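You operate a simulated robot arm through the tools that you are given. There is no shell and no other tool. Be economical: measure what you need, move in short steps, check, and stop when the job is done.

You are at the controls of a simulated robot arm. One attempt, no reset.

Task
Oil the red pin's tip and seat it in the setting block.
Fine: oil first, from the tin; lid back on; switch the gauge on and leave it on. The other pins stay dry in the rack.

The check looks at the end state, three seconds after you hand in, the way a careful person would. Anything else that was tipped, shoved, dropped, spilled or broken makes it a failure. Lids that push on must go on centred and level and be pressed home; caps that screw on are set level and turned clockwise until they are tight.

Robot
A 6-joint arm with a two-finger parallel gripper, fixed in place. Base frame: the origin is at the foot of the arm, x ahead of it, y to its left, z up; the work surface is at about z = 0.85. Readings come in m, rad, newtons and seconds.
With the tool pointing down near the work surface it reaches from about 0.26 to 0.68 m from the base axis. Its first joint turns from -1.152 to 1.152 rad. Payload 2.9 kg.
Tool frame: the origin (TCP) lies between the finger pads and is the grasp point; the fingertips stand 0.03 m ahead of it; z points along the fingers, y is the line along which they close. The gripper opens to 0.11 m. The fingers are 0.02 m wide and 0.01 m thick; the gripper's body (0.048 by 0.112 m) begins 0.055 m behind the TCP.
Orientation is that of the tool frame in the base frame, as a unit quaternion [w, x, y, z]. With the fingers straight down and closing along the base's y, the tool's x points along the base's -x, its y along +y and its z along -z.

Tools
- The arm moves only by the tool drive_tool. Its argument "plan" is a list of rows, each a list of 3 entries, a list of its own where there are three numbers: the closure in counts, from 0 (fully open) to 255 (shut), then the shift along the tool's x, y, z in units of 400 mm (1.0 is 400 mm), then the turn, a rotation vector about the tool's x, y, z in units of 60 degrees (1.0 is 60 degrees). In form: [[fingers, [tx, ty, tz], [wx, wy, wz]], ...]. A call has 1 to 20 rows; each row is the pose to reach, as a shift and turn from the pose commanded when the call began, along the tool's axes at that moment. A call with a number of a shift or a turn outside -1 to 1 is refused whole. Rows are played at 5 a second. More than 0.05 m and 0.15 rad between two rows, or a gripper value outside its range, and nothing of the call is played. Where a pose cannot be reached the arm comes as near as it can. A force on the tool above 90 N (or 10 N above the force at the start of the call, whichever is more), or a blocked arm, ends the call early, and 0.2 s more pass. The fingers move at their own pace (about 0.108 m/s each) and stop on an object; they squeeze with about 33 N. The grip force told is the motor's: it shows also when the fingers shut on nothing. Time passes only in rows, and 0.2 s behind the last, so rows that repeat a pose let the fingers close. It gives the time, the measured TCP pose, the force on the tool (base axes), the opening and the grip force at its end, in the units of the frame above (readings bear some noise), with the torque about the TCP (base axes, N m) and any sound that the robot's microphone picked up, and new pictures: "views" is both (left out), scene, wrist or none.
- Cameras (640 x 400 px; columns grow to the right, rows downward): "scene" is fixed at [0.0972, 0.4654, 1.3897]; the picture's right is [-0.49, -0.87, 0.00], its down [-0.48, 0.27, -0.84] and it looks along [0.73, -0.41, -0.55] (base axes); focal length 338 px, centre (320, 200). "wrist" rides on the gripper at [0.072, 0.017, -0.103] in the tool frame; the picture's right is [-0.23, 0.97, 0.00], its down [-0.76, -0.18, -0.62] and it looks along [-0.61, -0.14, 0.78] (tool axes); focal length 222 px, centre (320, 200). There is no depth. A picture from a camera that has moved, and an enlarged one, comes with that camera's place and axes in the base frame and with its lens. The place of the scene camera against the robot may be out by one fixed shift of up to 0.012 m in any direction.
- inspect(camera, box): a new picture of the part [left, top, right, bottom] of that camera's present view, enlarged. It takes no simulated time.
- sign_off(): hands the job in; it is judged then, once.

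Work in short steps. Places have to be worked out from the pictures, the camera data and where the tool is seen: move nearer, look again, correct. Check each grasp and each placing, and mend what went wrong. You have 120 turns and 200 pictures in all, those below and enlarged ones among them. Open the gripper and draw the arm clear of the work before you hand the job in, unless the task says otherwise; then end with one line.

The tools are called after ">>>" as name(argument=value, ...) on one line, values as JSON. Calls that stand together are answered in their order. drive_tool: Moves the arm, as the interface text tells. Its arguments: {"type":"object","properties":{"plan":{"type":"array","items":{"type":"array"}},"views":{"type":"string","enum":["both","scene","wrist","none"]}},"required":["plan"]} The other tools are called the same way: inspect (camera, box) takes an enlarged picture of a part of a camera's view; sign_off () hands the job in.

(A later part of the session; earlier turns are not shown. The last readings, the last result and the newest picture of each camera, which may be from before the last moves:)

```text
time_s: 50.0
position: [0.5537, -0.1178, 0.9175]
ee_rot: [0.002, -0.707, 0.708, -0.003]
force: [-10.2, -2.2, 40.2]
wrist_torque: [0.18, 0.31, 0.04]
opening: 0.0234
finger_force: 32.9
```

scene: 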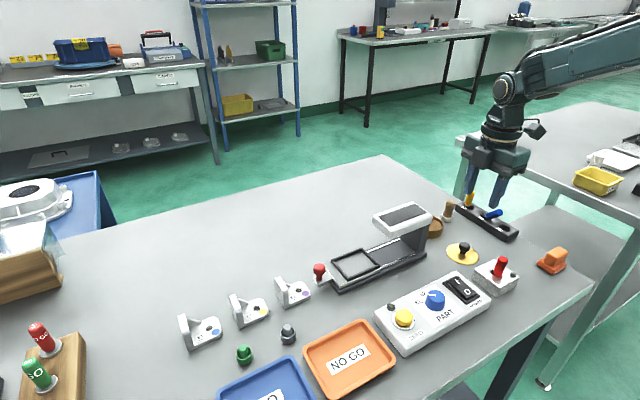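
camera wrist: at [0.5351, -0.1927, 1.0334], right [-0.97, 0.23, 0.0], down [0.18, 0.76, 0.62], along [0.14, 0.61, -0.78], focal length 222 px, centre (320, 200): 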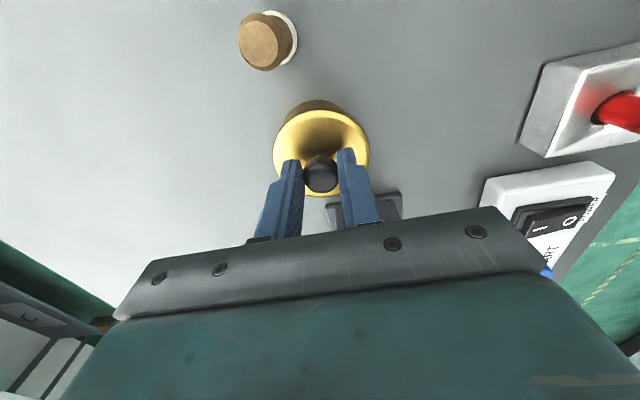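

40 N and no snap heard yet; I'll press somewhat harder.

>>> drive_tool(plan=[[255, [0, 0, 0.004], [0, 0, 0]], [255, [0, 0, 0.008], [0, 0, 0]], [255, [0, 0, 0.008], [0, 0, 0]]], views="none")

>>> inspect(camera="scene", box=[400, 190, 470, 250])

```text
time_s: 50.8
position: [0.5539, -0.1197, 0.9126]
ee_rot: [-0.002, 0.708, -0.707, 0.003]
force: [-9.3, 1.1, 40.1]
wrist_torque: [0.18, 0.3, 0.05]
opening: 0.0235
finger_force: 33.2
```

```text
6.67 times, centred on (435, 220) of scene
camera zoom: at [0.0963, 0.4655, 1.3897], right [-0.49, -0.87, 0.0], down [-0.48, 0.27, -0.84], along [0.73, -0.41, -0.55], focal length 2254 px, centre (-447, 67)
```

zoom: 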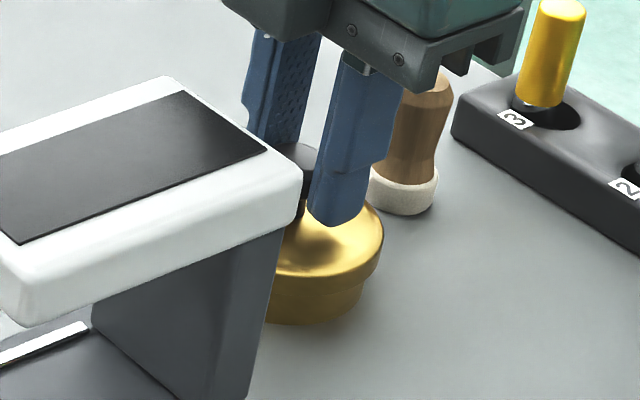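

The fingers are now sliding along the knob at about 40 N. I'll release, rise, and press on the knob's top with closed fingers instead.

>>> drive_tool(plan=[[255, [0, 0, -0.01], [0, 0, 0]], [200, [0, 0, -0.01], [0, 0, 0]], [139, [0, 0, -0.01], [0, 0, 0]], [139, [0, 0, -0.01], [0, 0, 0]], [139, [0, 0, -0.1], [0, 0, 0]], [139, [0, 0, -0.16], [0, 0, 0]], [255, [0, 0, -0.16], [0, 0, 0]], [255, [0, 0, -0.16], [0, 0, 0]]], views="wrist")

>>> inspect(camera="wrist", box=[240, 80, 400, 230])

>>> inspect(camera="scene", box=[400, 190, 470, 250])

```text
time_s: 52.6
position: [0.5537, -0.1191, 0.9757]
ee_rot: [0.0, 0.708, -0.707, -0.001]
force: [0.6, -0.2, 0.0]
wrist_torque: [0.0, -0.04, 0.01]
opening: 0.0001
finger_force: 33.2
camera wrist: at [0.5364, -0.191, 1.0776], right [-0.97, 0.23, 0.0], down [0.18, 0.76, 0.62], along [0.14, 0.61, -0.78], focal length 222 px, centre (320, 200)
```

wrist: 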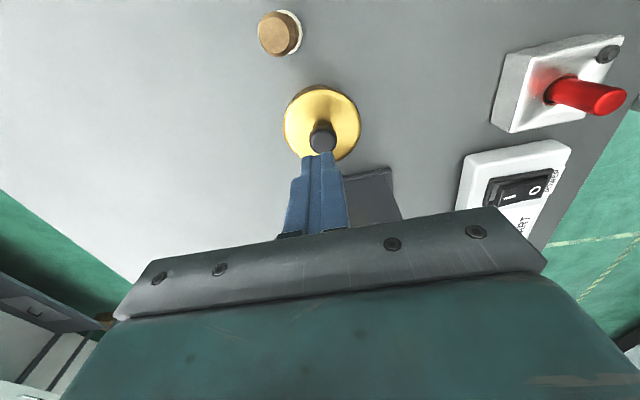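

```text
2.67 times, centred on (320, 155) of wrist
camera zoom: at [0.5364, -0.191, 1.0776], right [-0.97, 0.23, 0.0], down [0.18, 0.76, 0.62], along [0.14, 0.61, -0.78], focal length 592 px, centre (320, 320)
```

zoom: 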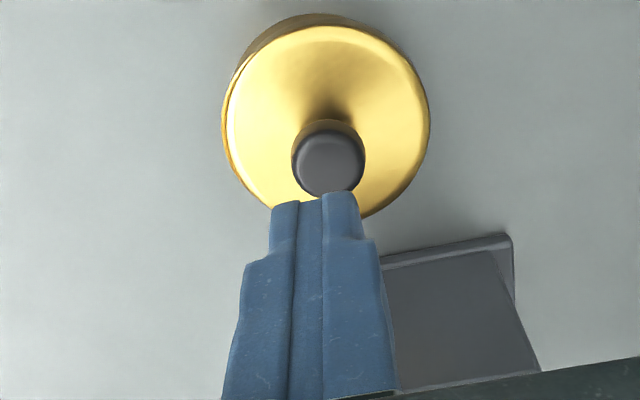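

```text
6.67 times, centred on (435, 220) of scene
camera zoom: at [0.0972, 0.4654, 1.3897], right [-0.49, -0.87, 0.0], down [-0.48, 0.27, -0.84], along [0.73, -0.41, -0.55], focal length 2254 px, centre (-447, 67)
```

zoom: 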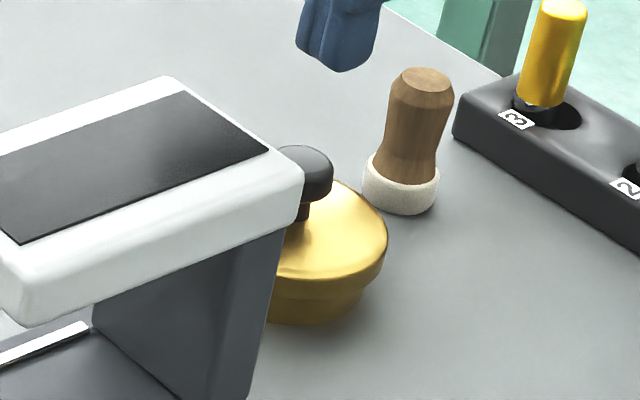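

The lid looks on and level. I'll press on the knob's top, centred at about (0.552,-0.118).

>>> drive_tool(plan=[[255, [-0.004, 0.005, 0.04], [0, 0, 0]], [255, [-0.004, 0.005, 0.08], [0, 0, 0]], [255, [-0.004, 0.005, 0.092], [0, 0, 0]], [255, [-0.004, 0.005, 0.092], [0, 0, 0]]], views="none")

>>> drive_tool(plan=[[255, [0, 0, 0.005], [0, 0, 0]], [255, [0, 0, 0.01], [0, 0, 0]], [255, [0, 0, 0.01], [0, 0, 0]]], views="none")

```text
time_s: 53.6
position: [0.5517, -0.1184, 0.939]
ee_rot: [-0.001, -0.707, 0.708, 0.0]
force: [0.1, 0.0, -0.4]
wrist_torque: [-0.02, 0.01, -0.01]
opening: 0.0001
finger_force: 32.6
```

```text
time_s: 54.4
position: [0.5507, -0.1171, 0.9326]
ee_rot: [-0.001, -0.707, 0.707, 0.0]
force: [-0.4, 0.1, 1.6]
wrist_torque: [-0.03, 0.01, -0.01]
opening: 0.0001
finger_force: 33.4
```

>>> drive_tool(plan=[[255, [0, 0, 0.005], [0, 0, 0]], [255, [0, 0, 0.01], [0, 0, 0]], [255, [0, 0, 0.01], [0, 0, 0]]], views="none")

>>> drive_tool(plan=[[255, [0, 0, 0.003], [0, 0, 0]], [255, [0, 0, 0.006], [0, 0, 0]], [255, [0, 0, 0.006], [0, 0, 0]]], views="none")

```text
time_s: 55.2
position: [0.5506, -0.1174, 0.9331]
ee_rot: [-0.001, 0.707, -0.707, 0.002]
force: [-12.8, 2.7, 39.0]
wrist_torque: [0.16, 0.39, -0.02]
opening: 0.0
finger_force: 33.3
```

```text
time_s: 56.0
position: [0.5502, -0.1171, 0.9339]
ee_rot: [-0.003, 0.708, -0.707, 0.003]
force: [-15.0, 11.7, 52.6]
wrist_torque: [0.39, 0.48, 0.06]
opening: 0.0001
finger_force: 33.6
```

>>> drive_tool(plan=[[255, [0, 0, 0.004], [0, 0, 0]], [255, [0, 0, 0.008], [0, 0, 0]], [255, [0, 0, 0.008], [0, 0, 0]]], views="none")

>>> inspect(camera="scene", box=[400, 190, 470, 250])

```text
time_s: 56.8
position: [0.5514, -0.1172, 0.933]
ee_rot: [-0.003, 0.707, -0.707, 0.005]
force: [-22.4, 7.5, 68.1]
wrist_torque: [0.35, 0.69, 0.14]
opening: 0.0001
finger_force: 32.7
```

```text
6.67 times, centred on (435, 220) of scene
camera zoom: at [0.0954, 0.4658, 1.3897], right [-0.49, -0.87, 0.0], down [-0.48, 0.27, -0.84], along [0.73, -0.41, -0.55], focal length 2254 px, centre (-447, 67)
```

zoom: 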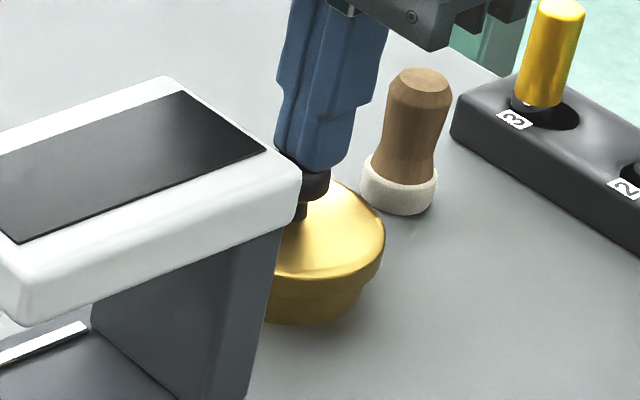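

The lid is firm: no further travel from 39 to 68 N. I'll unload upward and compare it with the original closed view.

>>> drive_tool(plan=[[255, [0, 0, -0.015], [0, 0, 0]], [255, [0, 0, -0.03], [0, 0, 0]], [255, [0, 0, -0.1], [0, 0, 0]], [255, [0, 0, -0.2], [0, 0, 0]], [139, [0, 0, -0.24], [0, 0, 0]]], views="wrist")

>>> inspect(camera="scene", box=[400, 180, 480, 250])

>>> inspect(camera="wrist", box=[240, 50, 400, 200])

```text
time_s: 58.0
position: [0.5529, -0.1183, 1.018]
ee_rot: [0.001, 0.707, -0.707, -0.001]
force: [-0.1, 0.5, -0.1]
wrist_torque: [0.03, 0.01, -0.02]
opening: 0.0501
finger_force: 0.0
heard: snap
camera wrist: at [0.5363, -0.1899, 1.121], right [-0.97, 0.23, 0.0], down [0.18, 0.76, 0.62], along [0.14, 0.61, -0.78], focal length 222 px, centre (320, 200)
```

wrist: 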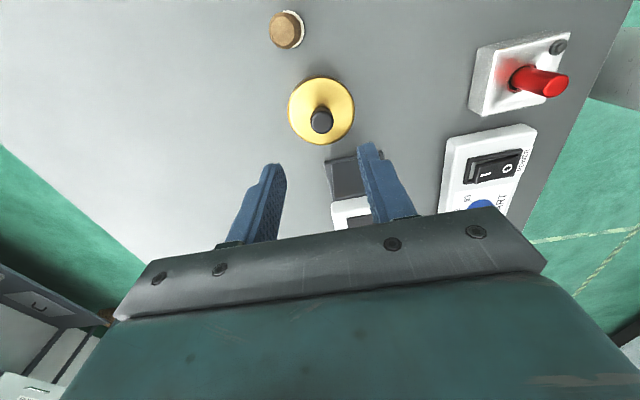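

```text
5.71 times, centred on (440, 215) of scene
camera zoom: at [0.0972, 0.4654, 1.3897], right [-0.49, -0.87, 0.0], down [-0.48, 0.27, -0.84], along [0.73, -0.41, -0.55], focal length 1932 px, centre (-366, 114)
```

zoom: 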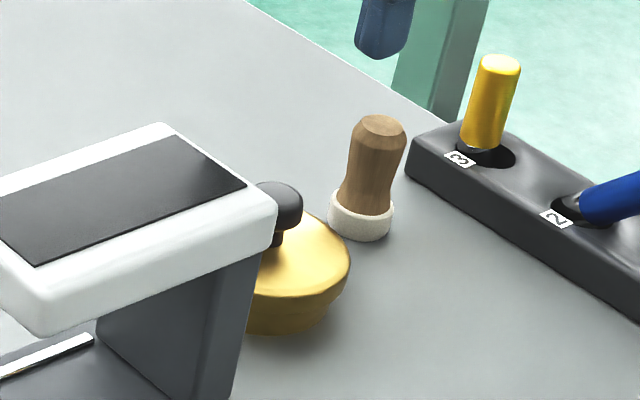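

```text
2.67 times, centred on (320, 125) of wrist
camera zoom: at [0.5363, -0.1899, 1.121], right [-0.97, 0.23, 0.0], down [0.18, 0.76, 0.62], along [0.14, 0.61, -0.78], focal length 592 px, centre (320, 400)
```

zoom: 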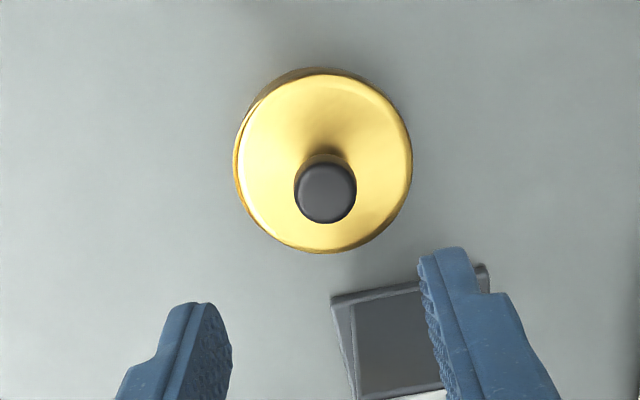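

A snap was heard during the release, so I'll check more closely whether the lid is level.

>>> inspect(camera="wrist", box=[280, 65, 360, 150])

>>> inspect(camera="scene", box=[425, 200, 455, 228])

```text
4.71 times, centred on (320, 108) of wrist
camera zoom: at [0.5363, -0.1899, 1.121], right [-0.97, 0.23, 0.0], down [0.18, 0.76, 0.62], along [0.14, 0.61, -0.78], focal length 1045 px, centre (320, 635)
```

zoom: 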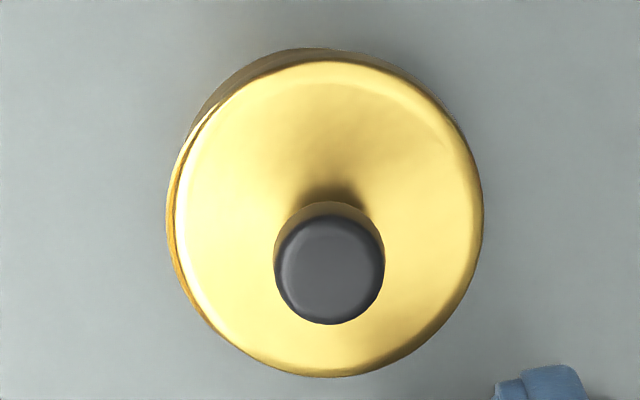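

```text
14.29 times, centred on (440, 214) of scene
camera zoom: at [0.0972, 0.4654, 1.3897], right [-0.49, -0.87, 0.0], down [-0.48, 0.27, -0.84], along [0.73, -0.41, -0.55], focal length 4830 px, centre (-1394, 0)
```

zoom: 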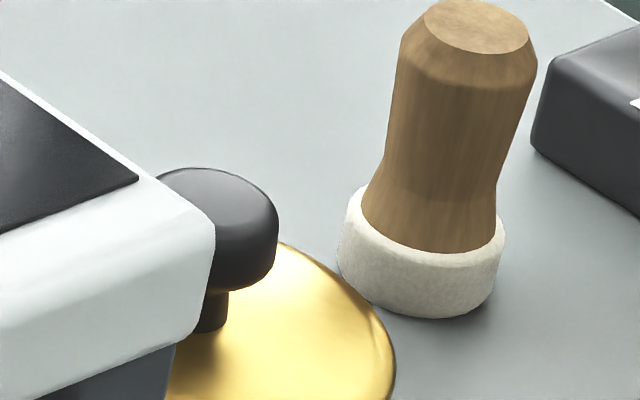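

>>> inspect(camera="scene", box=[418, 205, 458, 240])

```text
11.43 times, centred on (438, 222) of scene
camera zoom: at [0.0972, 0.4654, 1.3897], right [-0.49, -0.87, 0.0], down [-0.48, 0.27, -0.84], along [0.73, -0.41, -0.55], focal length 3864 px, centre (-1029, -57)
```

zoom: 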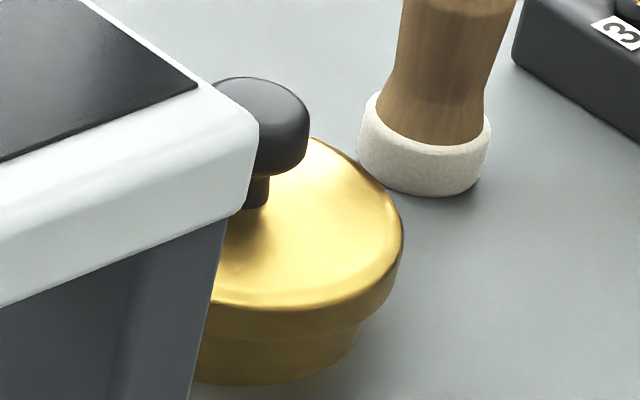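

The lid looks tipped slightly toward -x. I'll regrip the knob at the home position to re-level it, then reseat it by pressing with both fingertips on the lid around the knob.

>>> drive_tool(plan=[[139, [0.0025, -0.0015, 0.1], [0, 0, 0]], [139, [0.0025, -0.0015, 0.2], [0, 0, 0]], [139, [0.0025, -0.0015, 0.245], [0, 0, 0]], [139, [0.0025, -0.0015, 0.245], [0, 0, 0]]], views="wrist")

>>> inspect(camera="wrist", box=[240, 80, 400, 230])

```text
time_s: 59.0
position: [0.551, -0.1174, 0.9197]
ee_rot: [0.0, -0.707, 0.707, 0.0]
force: [-0.5, -0.2, -0.1]
wrist_torque: [-0.02, 0.01, -0.02]
opening: 0.0502
finger_force: 0.0
camera wrist: at [0.5343, -0.1896, 1.0226], right [-0.97, 0.23, 0.0], down [0.18, 0.76, 0.62], along [0.14, 0.61, -0.78], focal length 222 px, centre (320, 200)
```

wrist: 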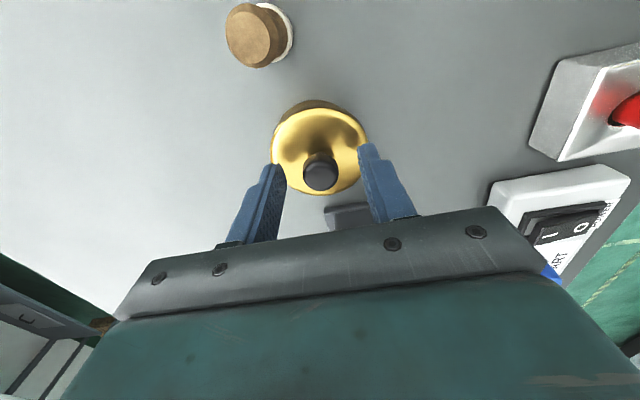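

```text
2.67 times, centred on (320, 155) of wrist
camera zoom: at [0.5343, -0.1896, 1.0226], right [-0.97, 0.23, 0.0], down [0.18, 0.76, 0.62], along [0.14, 0.61, -0.78], focal length 592 px, centre (320, 320)
```

zoom: 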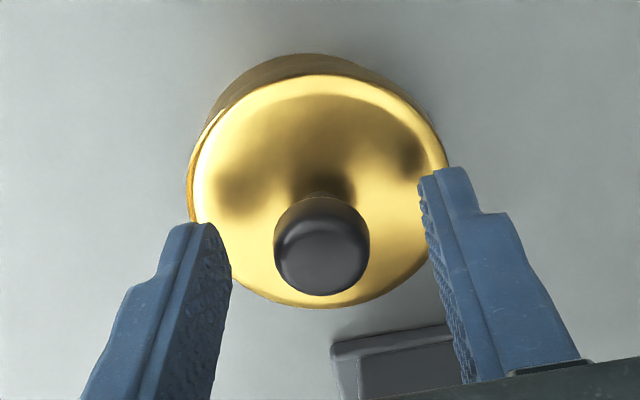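

The +x side is high. Gripping the knob will level it; closing at home x.

>>> drive_tool(plan=[[139, [0.004, -0.003, 0], [0, 0, 0]], [180, [0.004, -0.003, 0], [0, 0, 0]], [255, [0.004, -0.003, 0], [0, 0, 0]], [255, [0.004, -0.003, 0], [0, 0, 0]], [255, [0.004, -0.003, 0], [0, 0, 0]]], views="wrist")

>>> inspect(camera="wrist", box=[240, 80, 400, 230])

>>> inspect(camera="scene", box=[418, 205, 458, 240])

```text
time_s: 60.2
position: [0.5516, -0.1194, 0.9207]
ee_rot: [-0.001, -0.707, 0.707, 0.001]
force: [-13.6, -0.1, 3.8]
wrist_torque: [0.02, 0.15, 0.13]
opening: 0.0232
finger_force: 33.3
camera wrist: at [0.5351, -0.1916, 1.0238], right [-0.97, 0.23, 0.0], down [0.18, 0.76, 0.62], along [0.14, 0.61, -0.78], focal length 222 px, centre (320, 200)
```

wrist: 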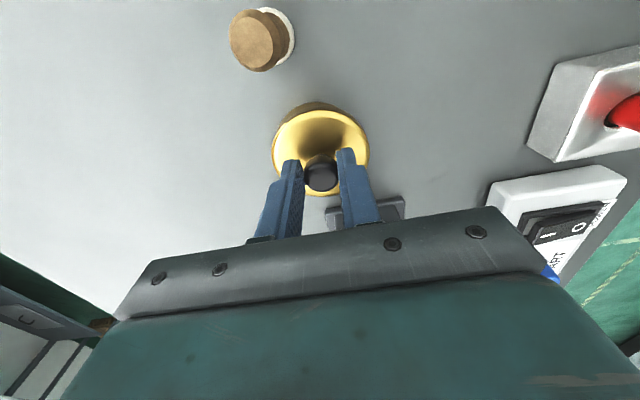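

```text
2.67 times, centred on (320, 155) of wrist
camera zoom: at [0.5351, -0.1916, 1.0238], right [-0.97, 0.23, 0.0], down [0.18, 0.76, 0.62], along [0.14, 0.61, -0.78], focal length 592 px, centre (320, 320)
```

zoom: 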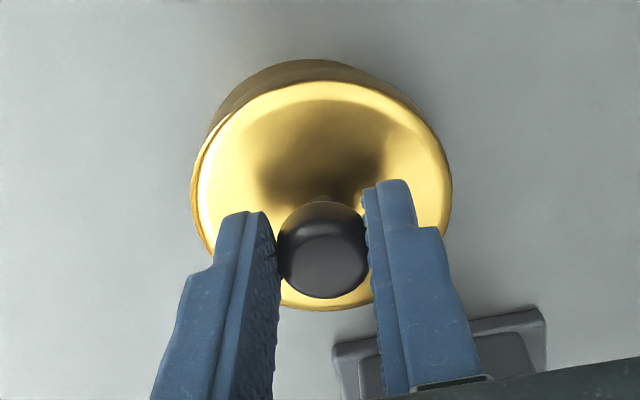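

```text
11.43 times, centred on (438, 222) of scene
camera zoom: at [0.0968, 0.4654, 1.3897], right [-0.49, -0.87, 0.0], down [-0.48, 0.27, -0.84], along [0.73, -0.41, -0.55], focal length 3864 px, centre (-1029, -57)
```

zoom: 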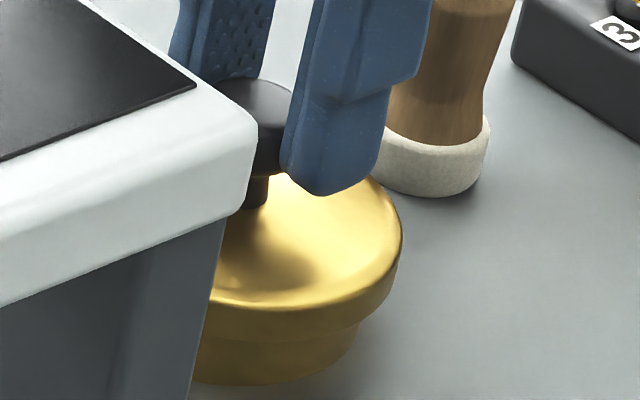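

The knob resists sideways, so the lid is still caught on the tin. I'll relieve the side load and lift it off a few millimetres to re-place it level.

>>> drive_tool(plan=[[255, [0, 0.004, 0], [0, 0, 0]], [255, [0, 0.004, -0.004], [0, 0, 0]], [255, [0, 0.004, -0.01], [0, 0, 0]], [255, [0, 0.004, -0.02], [0, 0, 0]], [255, [0, 0.004, -0.03], [0, 0, 0]], [255, [0, 0.004, -0.03], [0, 0, 0]]], views="wrist")

>>> inspect(camera="wrist", box=[240, 80, 400, 230])

>>> inspect(camera="scene", box=[418, 205, 458, 240])

```text
time_s: 61.6
position: [0.5498, -0.1212, 0.9315]
ee_rot: [0.001, -0.706, 0.708, 0.0]
force: [0.6, -0.3, -0.7]
wrist_torque: [0.01, 0.02, -0.03]
opening: 0.0233
finger_force: 33.6
heard: snap
camera wrist: at [0.5343, -0.1928, 1.0357], right [-0.97, 0.23, 0.0], down [0.18, 0.76, 0.62], along [0.14, 0.61, -0.78], focal length 222 px, centre (320, 200)
```

wrist: 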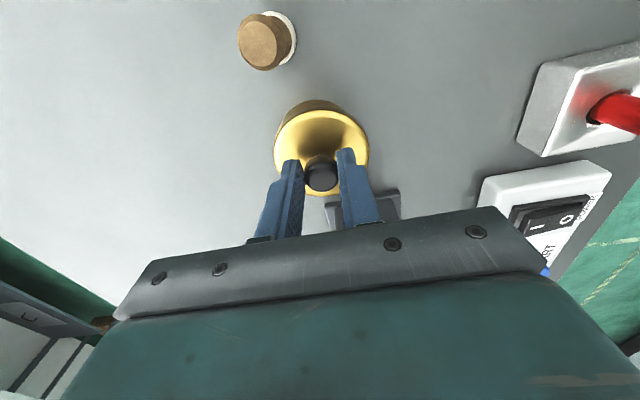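

```text
2.67 times, centred on (320, 155) of wrist
camera zoom: at [0.5343, -0.1928, 1.0357], right [-0.97, 0.23, 0.0], down [0.18, 0.76, 0.62], along [0.14, 0.61, -0.78], focal length 592 px, centre (320, 320)
```

zoom: 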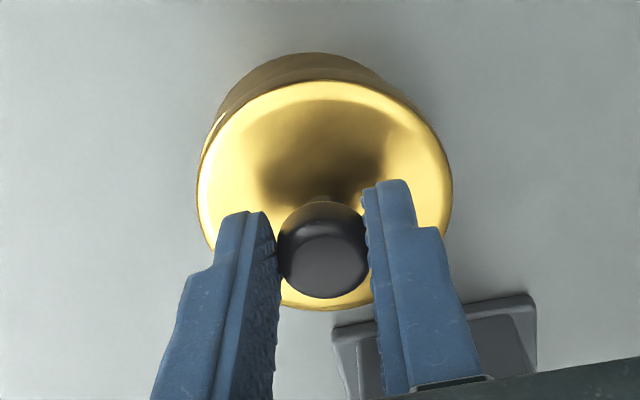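

```text
11.43 times, centred on (438, 222) of scene
camera zoom: at [0.0972, 0.4654, 1.3897], right [-0.49, -0.87, 0.0], down [-0.48, 0.27, -0.84], along [0.73, -0.41, -0.55], focal length 3864 px, centre (-1029, -57)
```

zoom: 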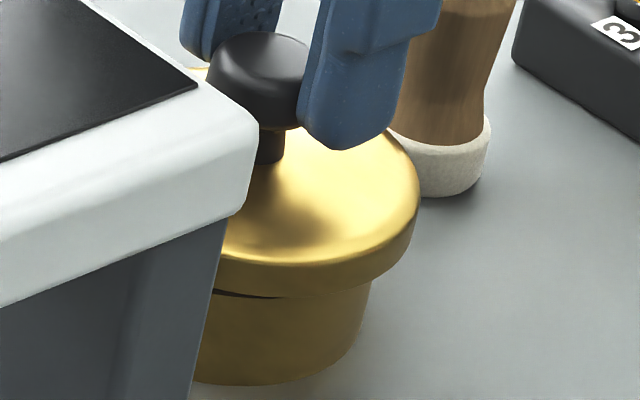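

The lid snapped off, so it had latched but slightly tipped. It's positioned over the tin as before; I'll set it down, let it go so it rests level, then regrip lower and press evenly.

>>> drive_tool(plan=[[255, [0, 0, 0.01], [0, 0, 0]], [255, [0, 0, 0.02], [0, 0, 0]], [255, [0, 0, 0.026], [0, 0, 0]], [255, [0, 0, 0.031], [0, 0, 0]], [255, [0, 0, 0.031], [0, 0, 0]]], views="none")

```text
time_s: 62.8
position: [0.5505, -0.1196, 0.9209]
ee_rot: [-0.001, 0.707, -0.707, 0.001]
force: [-2.5, 2.4, 8.5]
wrist_torque: [0.19, 0.34, 0.01]
opening: 0.0229
finger_force: 33.4
```

Contact. Opening to let the lid settle, then I'll look.

>>> drive_tool(plan=[[200, [0, 0, 0], [0, 0, 0]], [139, [0, 0, 0], [0, 0, 0]], [139, [0, 0, 0], [0, 0, 0]]], views="wrist")

>>> inspect(camera="wrist", box=[240, 80, 400, 230])

>>> inspect(camera="scene", box=[418, 205, 458, 240])

```text
time_s: 63.6
position: [0.5508, -0.1192, 0.9205]
ee_rot: [0.0, 0.707, -0.707, 0.001]
force: [0.0, -0.3, -0.2]
wrist_torque: [0.02, -0.03, 0.02]
opening: 0.0499
finger_force: 0.0
camera wrist: at [0.5346, -0.1915, 1.023], right [-0.97, 0.23, 0.0], down [0.18, 0.76, 0.62], along [0.14, 0.61, -0.78], focal length 222 px, centre (320, 200)
```

wrist: 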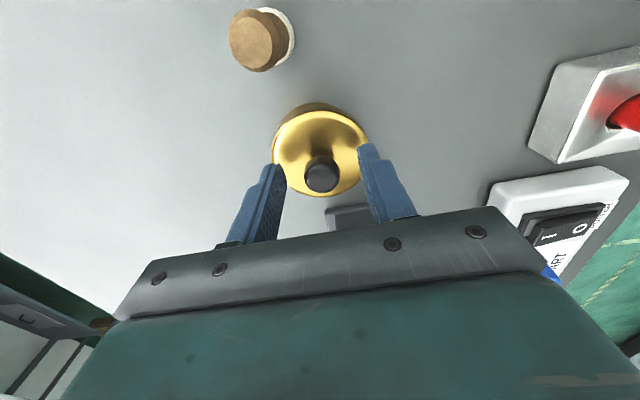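

```text
2.67 times, centred on (320, 155) of wrist
camera zoom: at [0.5346, -0.1915, 1.023], right [-0.97, 0.23, 0.0], down [0.18, 0.76, 0.62], along [0.14, 0.61, -0.78], focal length 592 px, centre (320, 320)
```

zoom: 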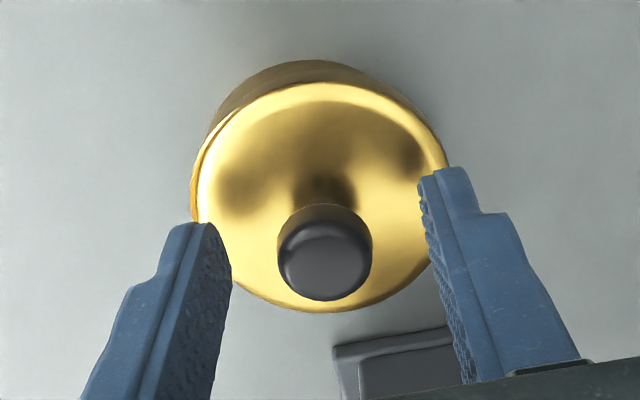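

```text
11.43 times, centred on (438, 222) of scene
camera zoom: at [0.0972, 0.4654, 1.3897], right [-0.49, -0.87, 0.0], down [-0.48, 0.27, -0.84], along [0.73, -0.41, -0.55], focal length 3864 px, centre (-1029, -57)
```

zoom: 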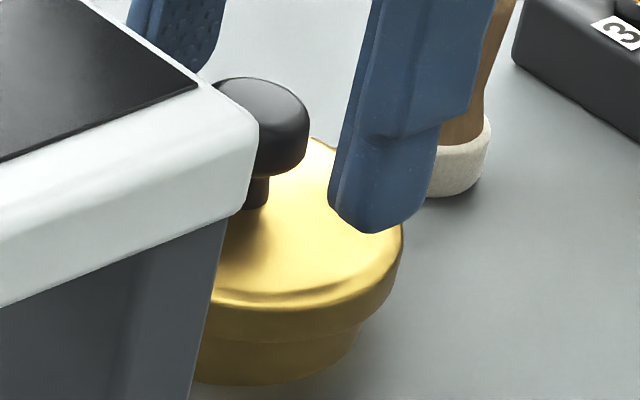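

The -x edge is low and the +x skirt sits on the rim, so the lid is about 1.5–2 mm too far toward -x. I'll regrip, lift clear, shift +x and lower again.

>>> drive_tool(plan=[[180, [0, 0, 0], [0, 0, 0]], [255, [0, 0, 0], [0, 0, 0]], [255, [0, 0, 0], [0, 0, 0]], [255, [0, 0, -0.01], [0, 0, 0]], [255, [0, 0, -0.025], [0, 0, 0]], [255, [0, -0.005, -0.025], [0, 0, 0]], [255, [0, -0.005, -0.025], [0, 0, 0]]], views="wrist")

>>> inspect(camera="wrist", box=[240, 80, 400, 230])

>>> inspect(camera="scene", box=[418, 205, 458, 240])

```text
time_s: 65.2
position: [0.5533, -0.1208, 0.9328]
ee_rot: [0.0, -0.707, 0.707, 0.001]
force: [0.9, 0.5, -0.1]
wrist_torque: [0.01, 0.02, -0.01]
opening: 0.0234
finger_force: 32.8
camera wrist: at [0.5367, -0.1922, 1.035], right [-0.97, 0.23, 0.0], down [0.18, 0.76, 0.62], along [0.14, 0.61, -0.78], focal length 222 px, centre (320, 200)
```

wrist: 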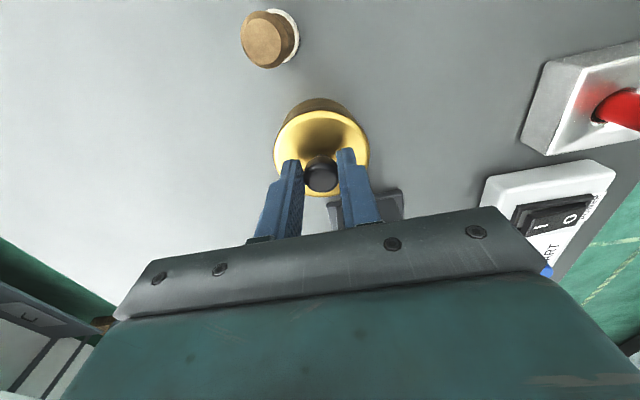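

```text
2.67 times, centred on (320, 155) of wrist
camera zoom: at [0.5367, -0.1922, 1.035], right [-0.97, 0.23, 0.0], down [0.18, 0.76, 0.62], along [0.14, 0.61, -0.78], focal length 592 px, centre (320, 320)
```

zoom: 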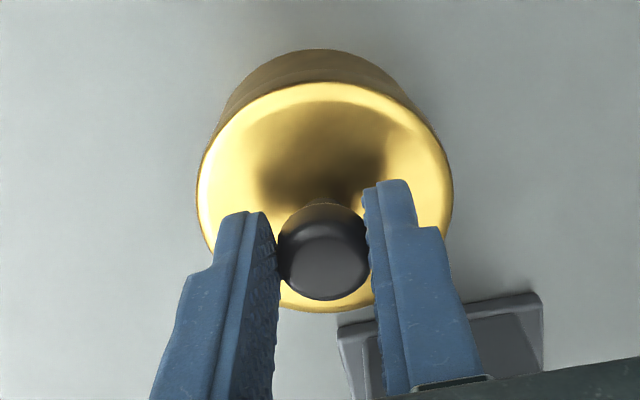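

```text
11.43 times, centred on (438, 222) of scene
camera zoom: at [0.0972, 0.4654, 1.3897], right [-0.49, -0.87, 0.0], down [-0.48, 0.27, -0.84], along [0.73, -0.41, -0.55], focal length 3864 px, centre (-1029, -57)
```

zoom: 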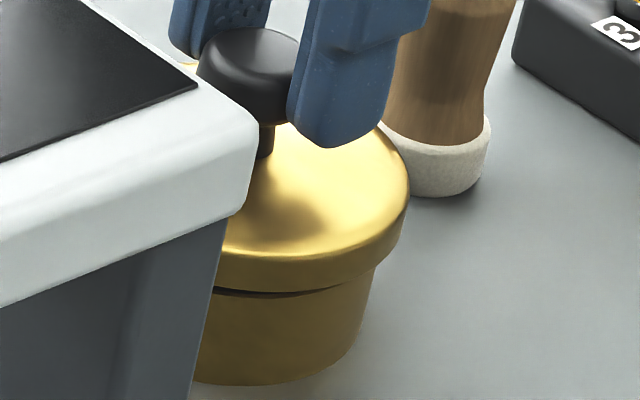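

Centred in x now; y appears about 0.8 mm too far -y. I'll correct that and lower gently.

>>> drive_tool(plan=[[255, [-0.002, 0, 0.01], [0, 0, 0]], [255, [-0.002, 0, 0.018], [0, 0, 0]], [255, [-0.002, 0, 0.025], [0, 0, 0]], [255, [-0.002, 0, 0.029], [0, 0, 0]], [255, [-0.002, 0, 0.029], [0, 0, 0]]], views="none")

>>> inspect(camera="scene", box=[418, 205, 458, 240])

>>> inspect(camera="wrist", box=[240, 80, 400, 230])

```text
time_s: 66.4
position: [0.5533, -0.1182, 0.9205]
ee_rot: [0.001, -0.707, 0.707, 0.0]
force: [-3.5, 2.4, 6.7]
wrist_torque: [0.12, 0.08, 0.04]
opening: 0.0232
finger_force: 32.8
```

```text
11.43 times, centred on (438, 222) of scene
camera zoom: at [0.097, 0.4654, 1.3897], right [-0.49, -0.87, 0.0], down [-0.48, 0.27, -0.84], along [0.73, -0.41, -0.55], focal length 3864 px, centre (-1029, -57)
```

zoom: 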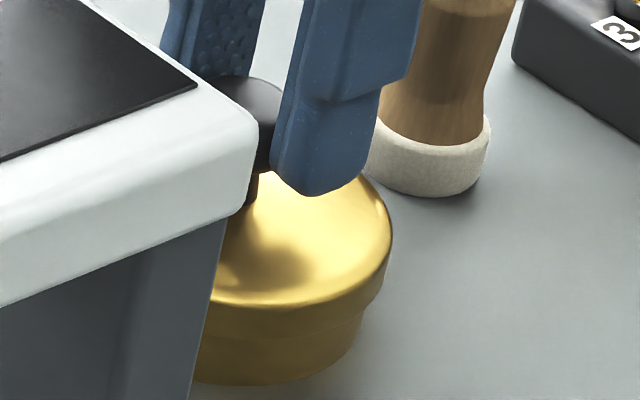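

```text
2.67 times, centred on (320, 155) of wrist
camera zoom: at [0.5365, -0.1903, 1.0231], right [-0.97, 0.23, 0.0], down [0.18, 0.76, 0.62], along [0.14, 0.61, -0.78], focal length 592 px, centre (320, 320)
```

zoom: 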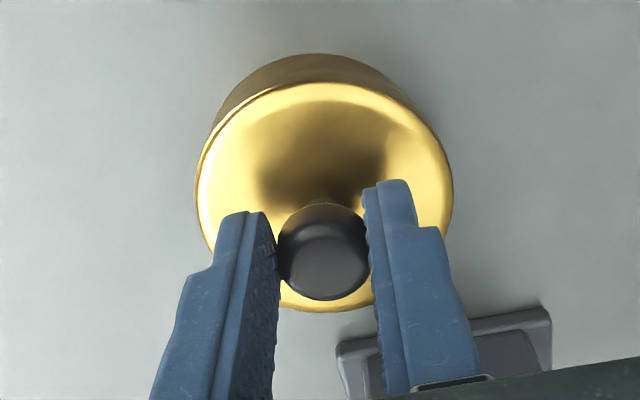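

Now nearly symmetric. Pressing down in steps.

>>> drive_tool(plan=[[255, [0, 0, 0.005], [0, 0, 0]], [255, [0, 0, 0.01], [0, 0, 0]], [255, [0, 0, 0.01], [0, 0, 0]], [255, [0, 0, 0.01], [0, 0, 0]]], views="none")

>>> inspect(camera="wrist", box=[240, 80, 400, 230])

```text
time_s: 67.4
position: [0.5531, -0.1191, 0.9213]
ee_rot: [-0.001, 0.707, -0.707, 0.002]
force: [-15.9, -0.3, 39.5]
wrist_torque: [0.26, 0.5, 0.05]
opening: 0.0234
finger_force: 32.9
```

```text
2.67 times, centred on (320, 155) of wrist
camera zoom: at [0.536, -0.1902, 1.022], right [-0.97, 0.23, 0.0], down [0.18, 0.76, 0.62], along [0.15, 0.61, -0.78], focal length 592 px, centre (320, 320)
```

zoom: 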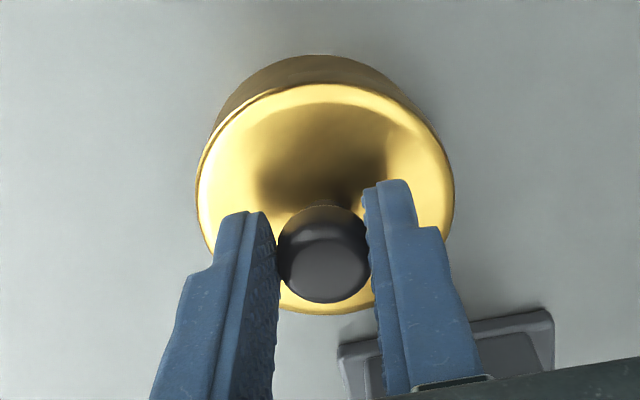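

40 N with a -16 N side load from arm deflection. I'll compensate that sideways and press further.

>>> drive_tool(plan=[[255, [0, 0.004, 0.0], [0, 0, 0]], [255, [0, 0.005, 0.005], [0, 0, 0]], [255, [0, 0.005, 0.01], [0, 0, 0]], [255, [0, 0.005, 0.01], [0, 0, 0]]], views="none")

```text
time_s: 68.4
position: [0.5529, -0.119, 0.9178]
ee_rot: [-0.003, 0.708, -0.707, 0.005]
force: [-1.4, 3.3, 39.9]
wrist_torque: [0.34, 0.09, -0.02]
opening: 0.0235
finger_force: 33.4
```

The side load is gone but the grip is sliding on the knob again; I'll continue until the fingertips bear on the lid.

>>> drive_tool(plan=[[255, [0, 0, 0.005], [0, 0, 0]], [255, [0, 0, 0.01], [0, 0, 0]], [255, [0, 0, 0.015], [0, 0, 0]], [255, [0, 0, 0.015], [0, 0, 0]]], views="none")

>>> drive_tool(plan=[[255, [0, 0, 0.005], [0, 0, 0]], [255, [0, 0, 0.008], [0, 0, 0]], [255, [0, 0, 0.008], [0, 0, 0]]], views="wrist")

>>> inspect(camera="scene", box=[418, 205, 458, 240])

```text
time_s: 69.4
position: [0.5529, -0.1193, 0.91]
ee_rot: [0.004, -0.707, 0.707, -0.005]
force: [0.3, 1.1, 40.3]
wrist_torque: [0.22, 0.07, -0.02]
opening: 0.0236
finger_force: 33.1
```

```text
time_s: 70.2
position: [0.5544, -0.1191, 0.9092]
ee_rot: [-0.004, 0.708, -0.707, 0.005]
force: [-5.8, 6.6, 50.4]
wrist_torque: [0.46, 0.49, 0.01]
opening: 0.0235
finger_force: 32.9
camera wrist: at [0.5353, -0.1909, 1.0121], right [-0.97, 0.23, -0.01], down [0.17, 0.76, 0.62], along [0.15, 0.61, -0.78], focal length 222 px, centre (320, 200)
```

wrist: 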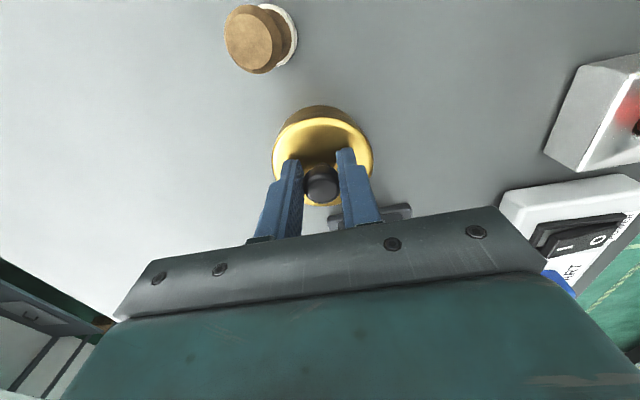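

```text
11.43 times, centred on (438, 222) of scene
camera zoom: at [0.0962, 0.4657, 1.3896], right [-0.49, -0.87, 0.0], down [-0.48, 0.27, -0.84], along [0.73, -0.41, -0.55], focal length 3864 px, centre (-1029, -57)
```

zoom: 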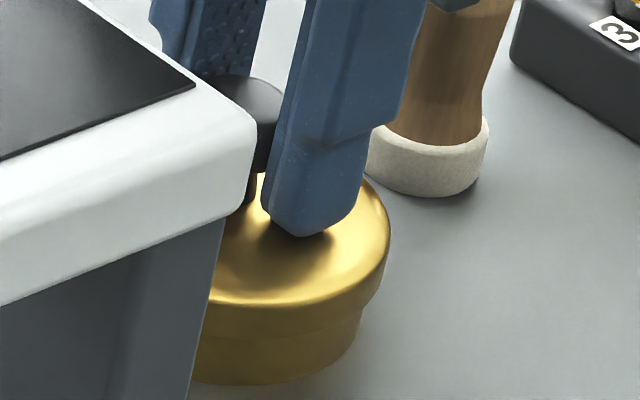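

The fingertips now bear on the lid. Pressing up toward 80 N.

>>> drive_tool(plan=[[255, [0, 0.003, 0.003], [0, 0, 0]], [255, [0, 0.003, 0.006], [0, 0, 0]], [255, [0, 0.003, 0.006], [0, 0, 0]], [255, [0, 0.003, 0.006], [0, 0, 0]]], views="none")

```text
time_s: 71.2
position: [0.5544, -0.1206, 0.9101]
ee_rot: [0.006, -0.706, 0.708, -0.01]
force: [2.0, -12.7, 58.9]
wrist_torque: [-0.05, 0.89, 0.04]
opening: 0.0235
finger_force: 33.0
heard: snap
```

Snap — it's home. I'll ease off the load, open, and rise to inspect.

>>> drive_tool(plan=[[255, [0, 0, -0.006], [0, 0, 0]], [255, [0, 0, -0.012], [0, 0, 0]], [200, [0, 0, -0.012], [0, 0, 0]], [139, [0, 0, -0.012], [0, 0, 0]], [139, [0, 0, -0.015], [0, 0, 0]], [139, [0, 0, -0.1], [0, 0, 0]], [139, [0, 0, -0.2], [0, 0, 0]], [139, [0, 0, -0.27], [0, 0, 0]]], views="wrist")

>>> inspect(camera="wrist", box=[280, 65, 360, 150])

>>> inspect(camera="scene", box=[418, 205, 458, 240])

>>> inspect(camera="scene", box=[400, 180, 480, 250])

```text
time_s: 73.0
position: [0.5469, -0.1186, 1.0066]
ee_rot: [0.001, 0.707, -0.707, 0.0]
force: [-0.5, 0.0, 0.2]
wrist_torque: [-0.01, 0.0, 0.02]
opening: 0.05
finger_force: 0.1
camera wrist: at [0.5306, -0.1905, 1.1091], right [-0.97, 0.23, 0.0], down [0.18, 0.76, 0.62], along [0.14, 0.61, -0.78], focal length 222 px, centre (320, 200)
```

wrist: 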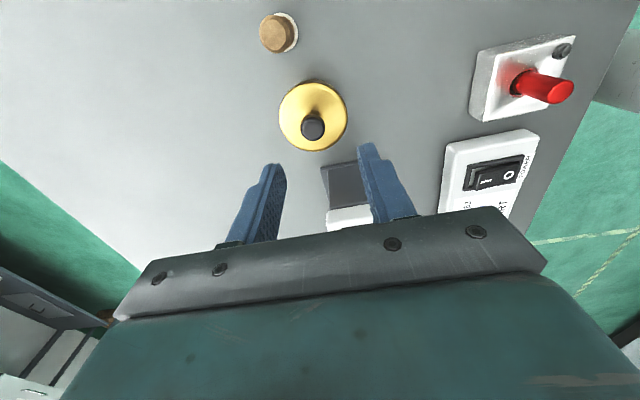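

```text
4.71 times, centred on (320, 108) of wrist
camera zoom: at [0.5306, -0.1905, 1.1091], right [-0.97, 0.23, 0.0], down [0.18, 0.76, 0.62], along [0.14, 0.61, -0.78], focal length 1045 px, centre (320, 635)
```

zoom: 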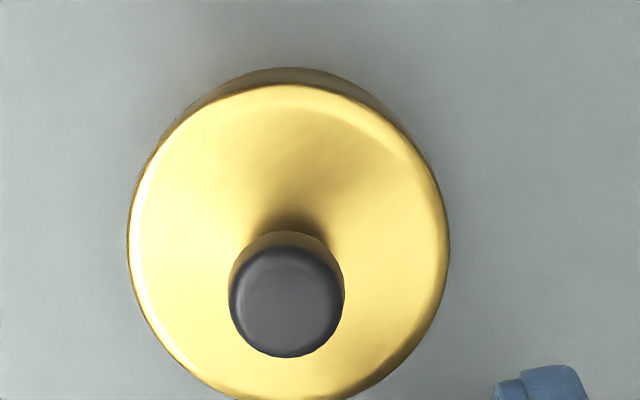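

```text
11.43 times, centred on (438, 222) of scene
camera zoom: at [0.0972, 0.4654, 1.3897], right [-0.49, -0.87, 0.0], down [-0.48, 0.27, -0.84], along [0.73, -0.41, -0.55], focal length 3864 px, centre (-1029, -57)
```

zoom: 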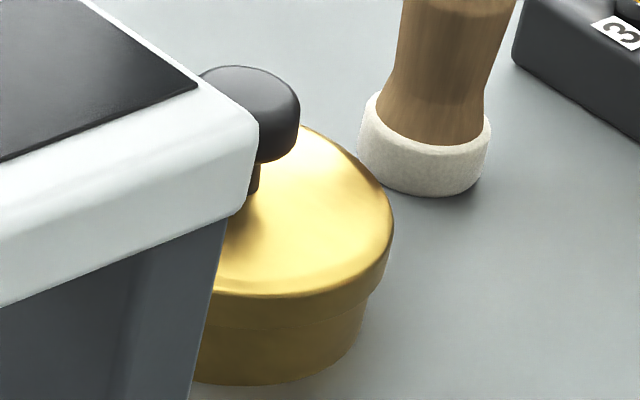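

```text
5.71 times, centred on (440, 215) of scene
camera zoom: at [0.0972, 0.4654, 1.3897], right [-0.49, -0.87, 0.0], down [-0.48, 0.27, -0.84], along [0.73, -0.41, -0.55], focal length 1932 px, centre (-366, 114)
```

zoom: 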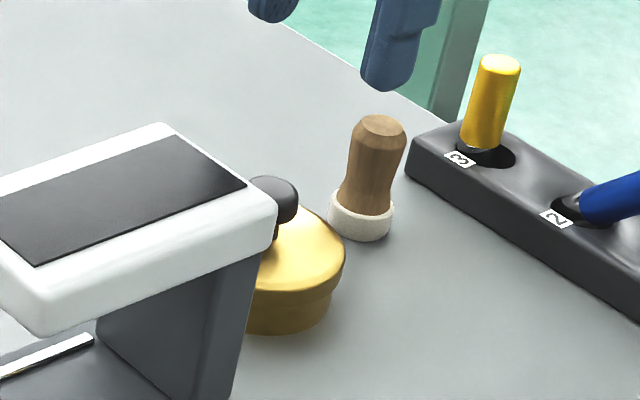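

The lid now matches its original closed appearance: level and home. Next the power switch: the "I" end triangulates to about (0.377,-0.001,0.885), so I'll move above it with closed fingers, going around the gauge head.

>>> drive_tool(plan=[[255, [0, 0, -0.06], [0, 0, 0]], [255, [0, 0.08, -0.1], [0, 0, 0]], [255, [0, 0.18, -0.1], [0, 0, 0]], [255, [0, 0.28, -0.1], [0, 0, 0]], [255, [0, 0.36, -0.1], [0, 0, 0]], [255, [-0.08, 0.4175, -0.1], [0, 0, 0]], [255, [-0.18, 0.4175, -0.1], [0, 0, 0]], [255, [-0.25, 0.4175, -0.1], [0, 0, 0]], [255, [-0.294, 0.4175, -0.05], [0, 0, 0]], [255, [-0.294, 0.4175, 0.0], [0, 0, 0]]], views="both")

>>> inspect(camera="wrist", box=[220, 50, 420, 200])

>>> inspect(camera="scene", box=[400, 210, 540, 330])

```text
time_s: 75.2
position: [0.3818, -0.0023, 1.0088]
ee_rot: [0.0, -0.707, 0.707, 0.0]
force: [0.0, 1.3, -0.1]
wrist_torque: [0.01, -0.01, -0.02]
opening: 0.0
finger_force: 33.0
camera wrist: at [0.3647, -0.0742, 1.1112], right [-0.97, 0.23, 0.0], down [0.18, 0.76, 0.62], along [0.14, 0.61, -0.78], focal length 222 px, centre (320, 200)
```

scene: 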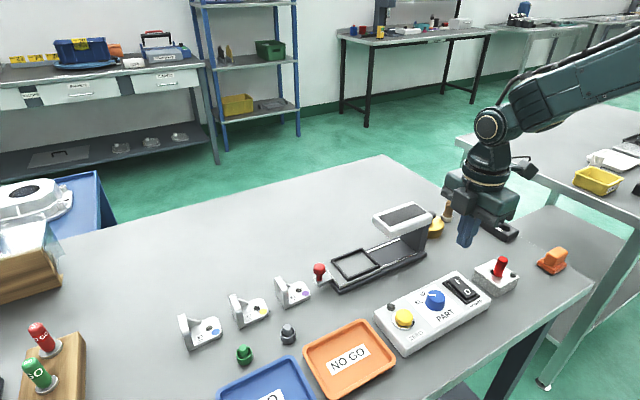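
wrist: 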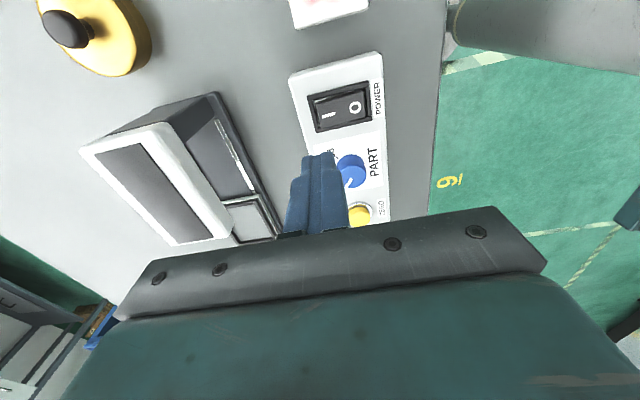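

```text
2.67 times, centred on (320, 125) of wrist
camera zoom: at [0.3647, -0.0742, 1.1112], right [-0.97, 0.23, 0.0], down [0.18, 0.76, 0.62], along [0.14, 0.61, -0.78], focal length 592 px, centre (320, 400)
```

zoom: 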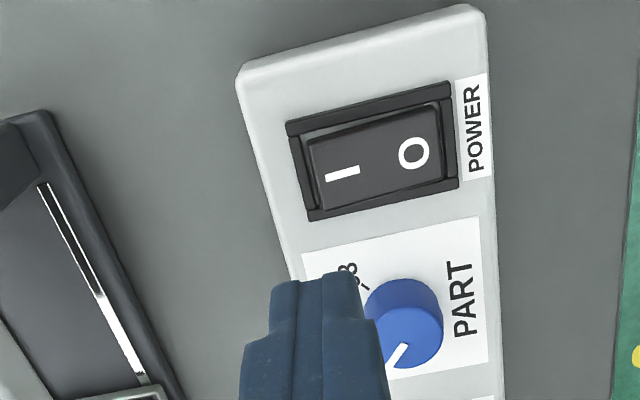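

```text
3.33 times, centred on (470, 270) of scene
camera zoom: at [0.0972, 0.4654, 1.3897], right [-0.49, -0.87, 0.0], down [-0.48, 0.27, -0.84], along [0.73, -0.41, -0.55], focal length 1127 px, centre (-180, -33)
```

zoom: 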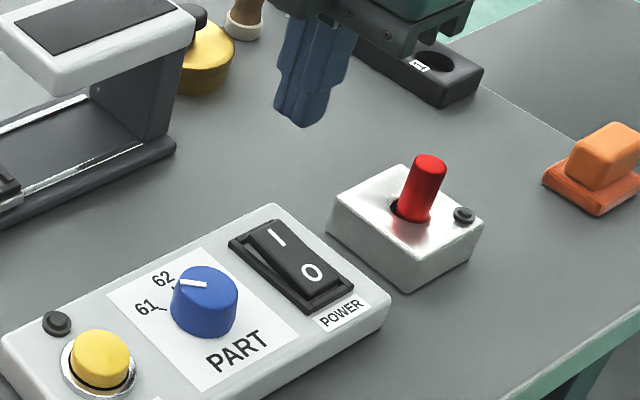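

The "I" end is at about (0.375,-0.002). I'll centre over it and come down close.

>>> drive_tool(plan=[[255, [0, 0.0175, 0.06], [0, 0, 0]], [255, [0, 0.0175, 0.12], [0, 0, 0]], [255, [0, 0.0175, 0.18], [0, 0, 0]], [255, [0, 0.0175, 0.18], [0, 0, 0]]], views="wrist")

>>> inspect(camera="wrist", box=[240, 80, 400, 200])

>>> inspect(camera="scene", box=[430, 240, 500, 310])

```text
time_s: 76.2
position: [0.3751, -0.0009, 0.9371]
ee_rot: [0.0, 0.707, -0.707, 0.0]
force: [0.0, 0.4, 0.4]
wrist_torque: [0.0, 0.03, 0.0]
opening: 0.0
finger_force: 33.1
camera wrist: at [0.3587, -0.0723, 1.0394], right [-0.97, 0.23, 0.0], down [0.18, 0.76, 0.62], along [0.14, 0.61, -0.78], focal length 222 px, centre (320, 200)
```

wrist: 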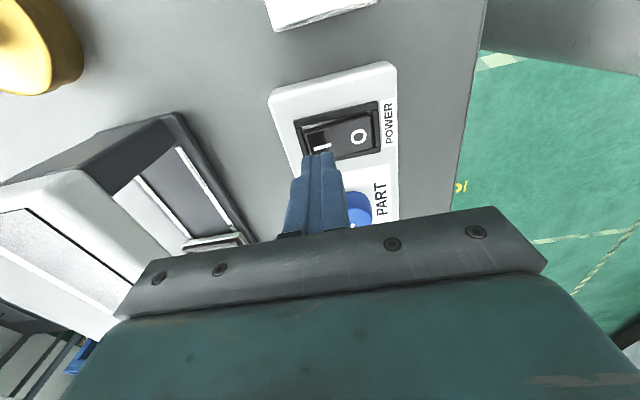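

```text
3.33 times, centred on (320, 140) of wrist
camera zoom: at [0.3587, -0.0723, 1.0394], right [-0.97, 0.23, 0.0], down [0.18, 0.76, 0.62], along [0.14, 0.61, -0.78], focal length 740 px, centre (320, 400)
```

zoom: 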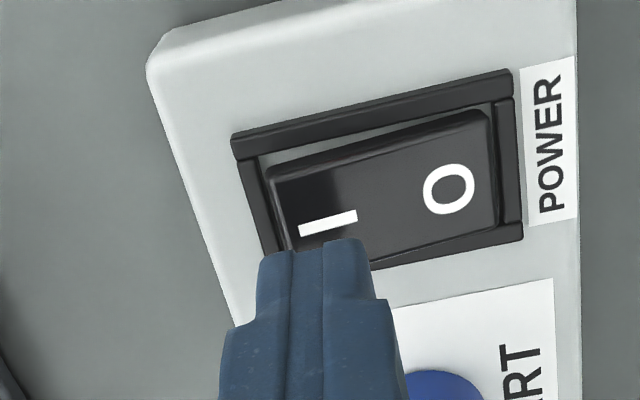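

```text
5.71 times, centred on (465, 275) of scene
camera zoom: at [0.0972, 0.4654, 1.3897], right [-0.49, -0.87, 0.0], down [-0.48, 0.27, -0.84], along [0.73, -0.41, -0.55], focal length 1932 px, centre (-509, -229)
```

zoom: 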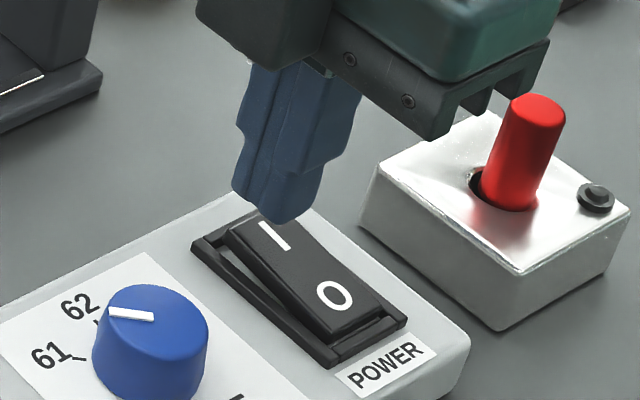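

The rocker's I end is raised (off). I'll press it down gently.

>>> drive_tool(plan=[[255, [0.005, 0, 0.01], [0, 0, 0]], [255, [0.005, 0, 0.02], [0, 0, 0]], [255, [0.005, 0, 0.03], [0, 0, 0]], [255, [0.005, 0, 0.03], [0, 0, 0]]], views="none")

>>> drive_tool(plan=[[255, [0, 0, 0.005], [0, 0, 0]], [255, [0, 0, 0.01], [0, 0, 0]], [255, [0, 0, 0.01], [0, 0, 0]]], views="none")

```text
time_s: 77.2
position: [0.3753, -0.0037, 0.9245]
ee_rot: [0.0, -0.707, 0.707, 0.0]
force: [0.1, 0.3, 0.0]
wrist_torque: [0.0, 0.02, 0.0]
opening: 0.0001
finger_force: 33.0
```

```text
time_s: 78.0
position: [0.3763, -0.0051, 0.9203]
ee_rot: [0.0, 0.707, -0.707, 0.0]
force: [0.4, 1.4, -0.2]
wrist_torque: [-0.01, -0.01, -0.01]
opening: 0.0
finger_force: 32.6
```

>>> drive_tool(plan=[[255, [0, 0, 0.005], [0, 0, 0]], [255, [0, 0, 0.01], [0, 0, 0]], [255, [0, 0, 0.01], [0, 0, 0]]], views="none")

>>> inspect(camera="scene", box=[430, 240, 500, 310])

```text
time_s: 78.8
position: [0.3768, -0.0049, 0.918]
ee_rot: [-0.001, 0.707, -0.707, 0.002]
force: [-11.9, 4.4, 63.5]
wrist_torque: [0.13, 0.92, -0.05]
opening: 0.0
finger_force: 32.7
```

```text
5.71 times, centred on (465, 275) of scene
camera zoom: at [0.0962, 0.4655, 1.3897], right [-0.49, -0.87, 0.0], down [-0.48, 0.27, -0.84], along [0.73, -0.41, -0.55], focal length 1932 px, centre (-509, -229)
```

zoom: 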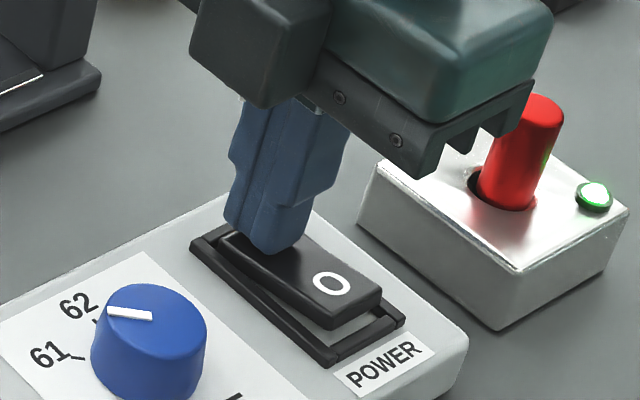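

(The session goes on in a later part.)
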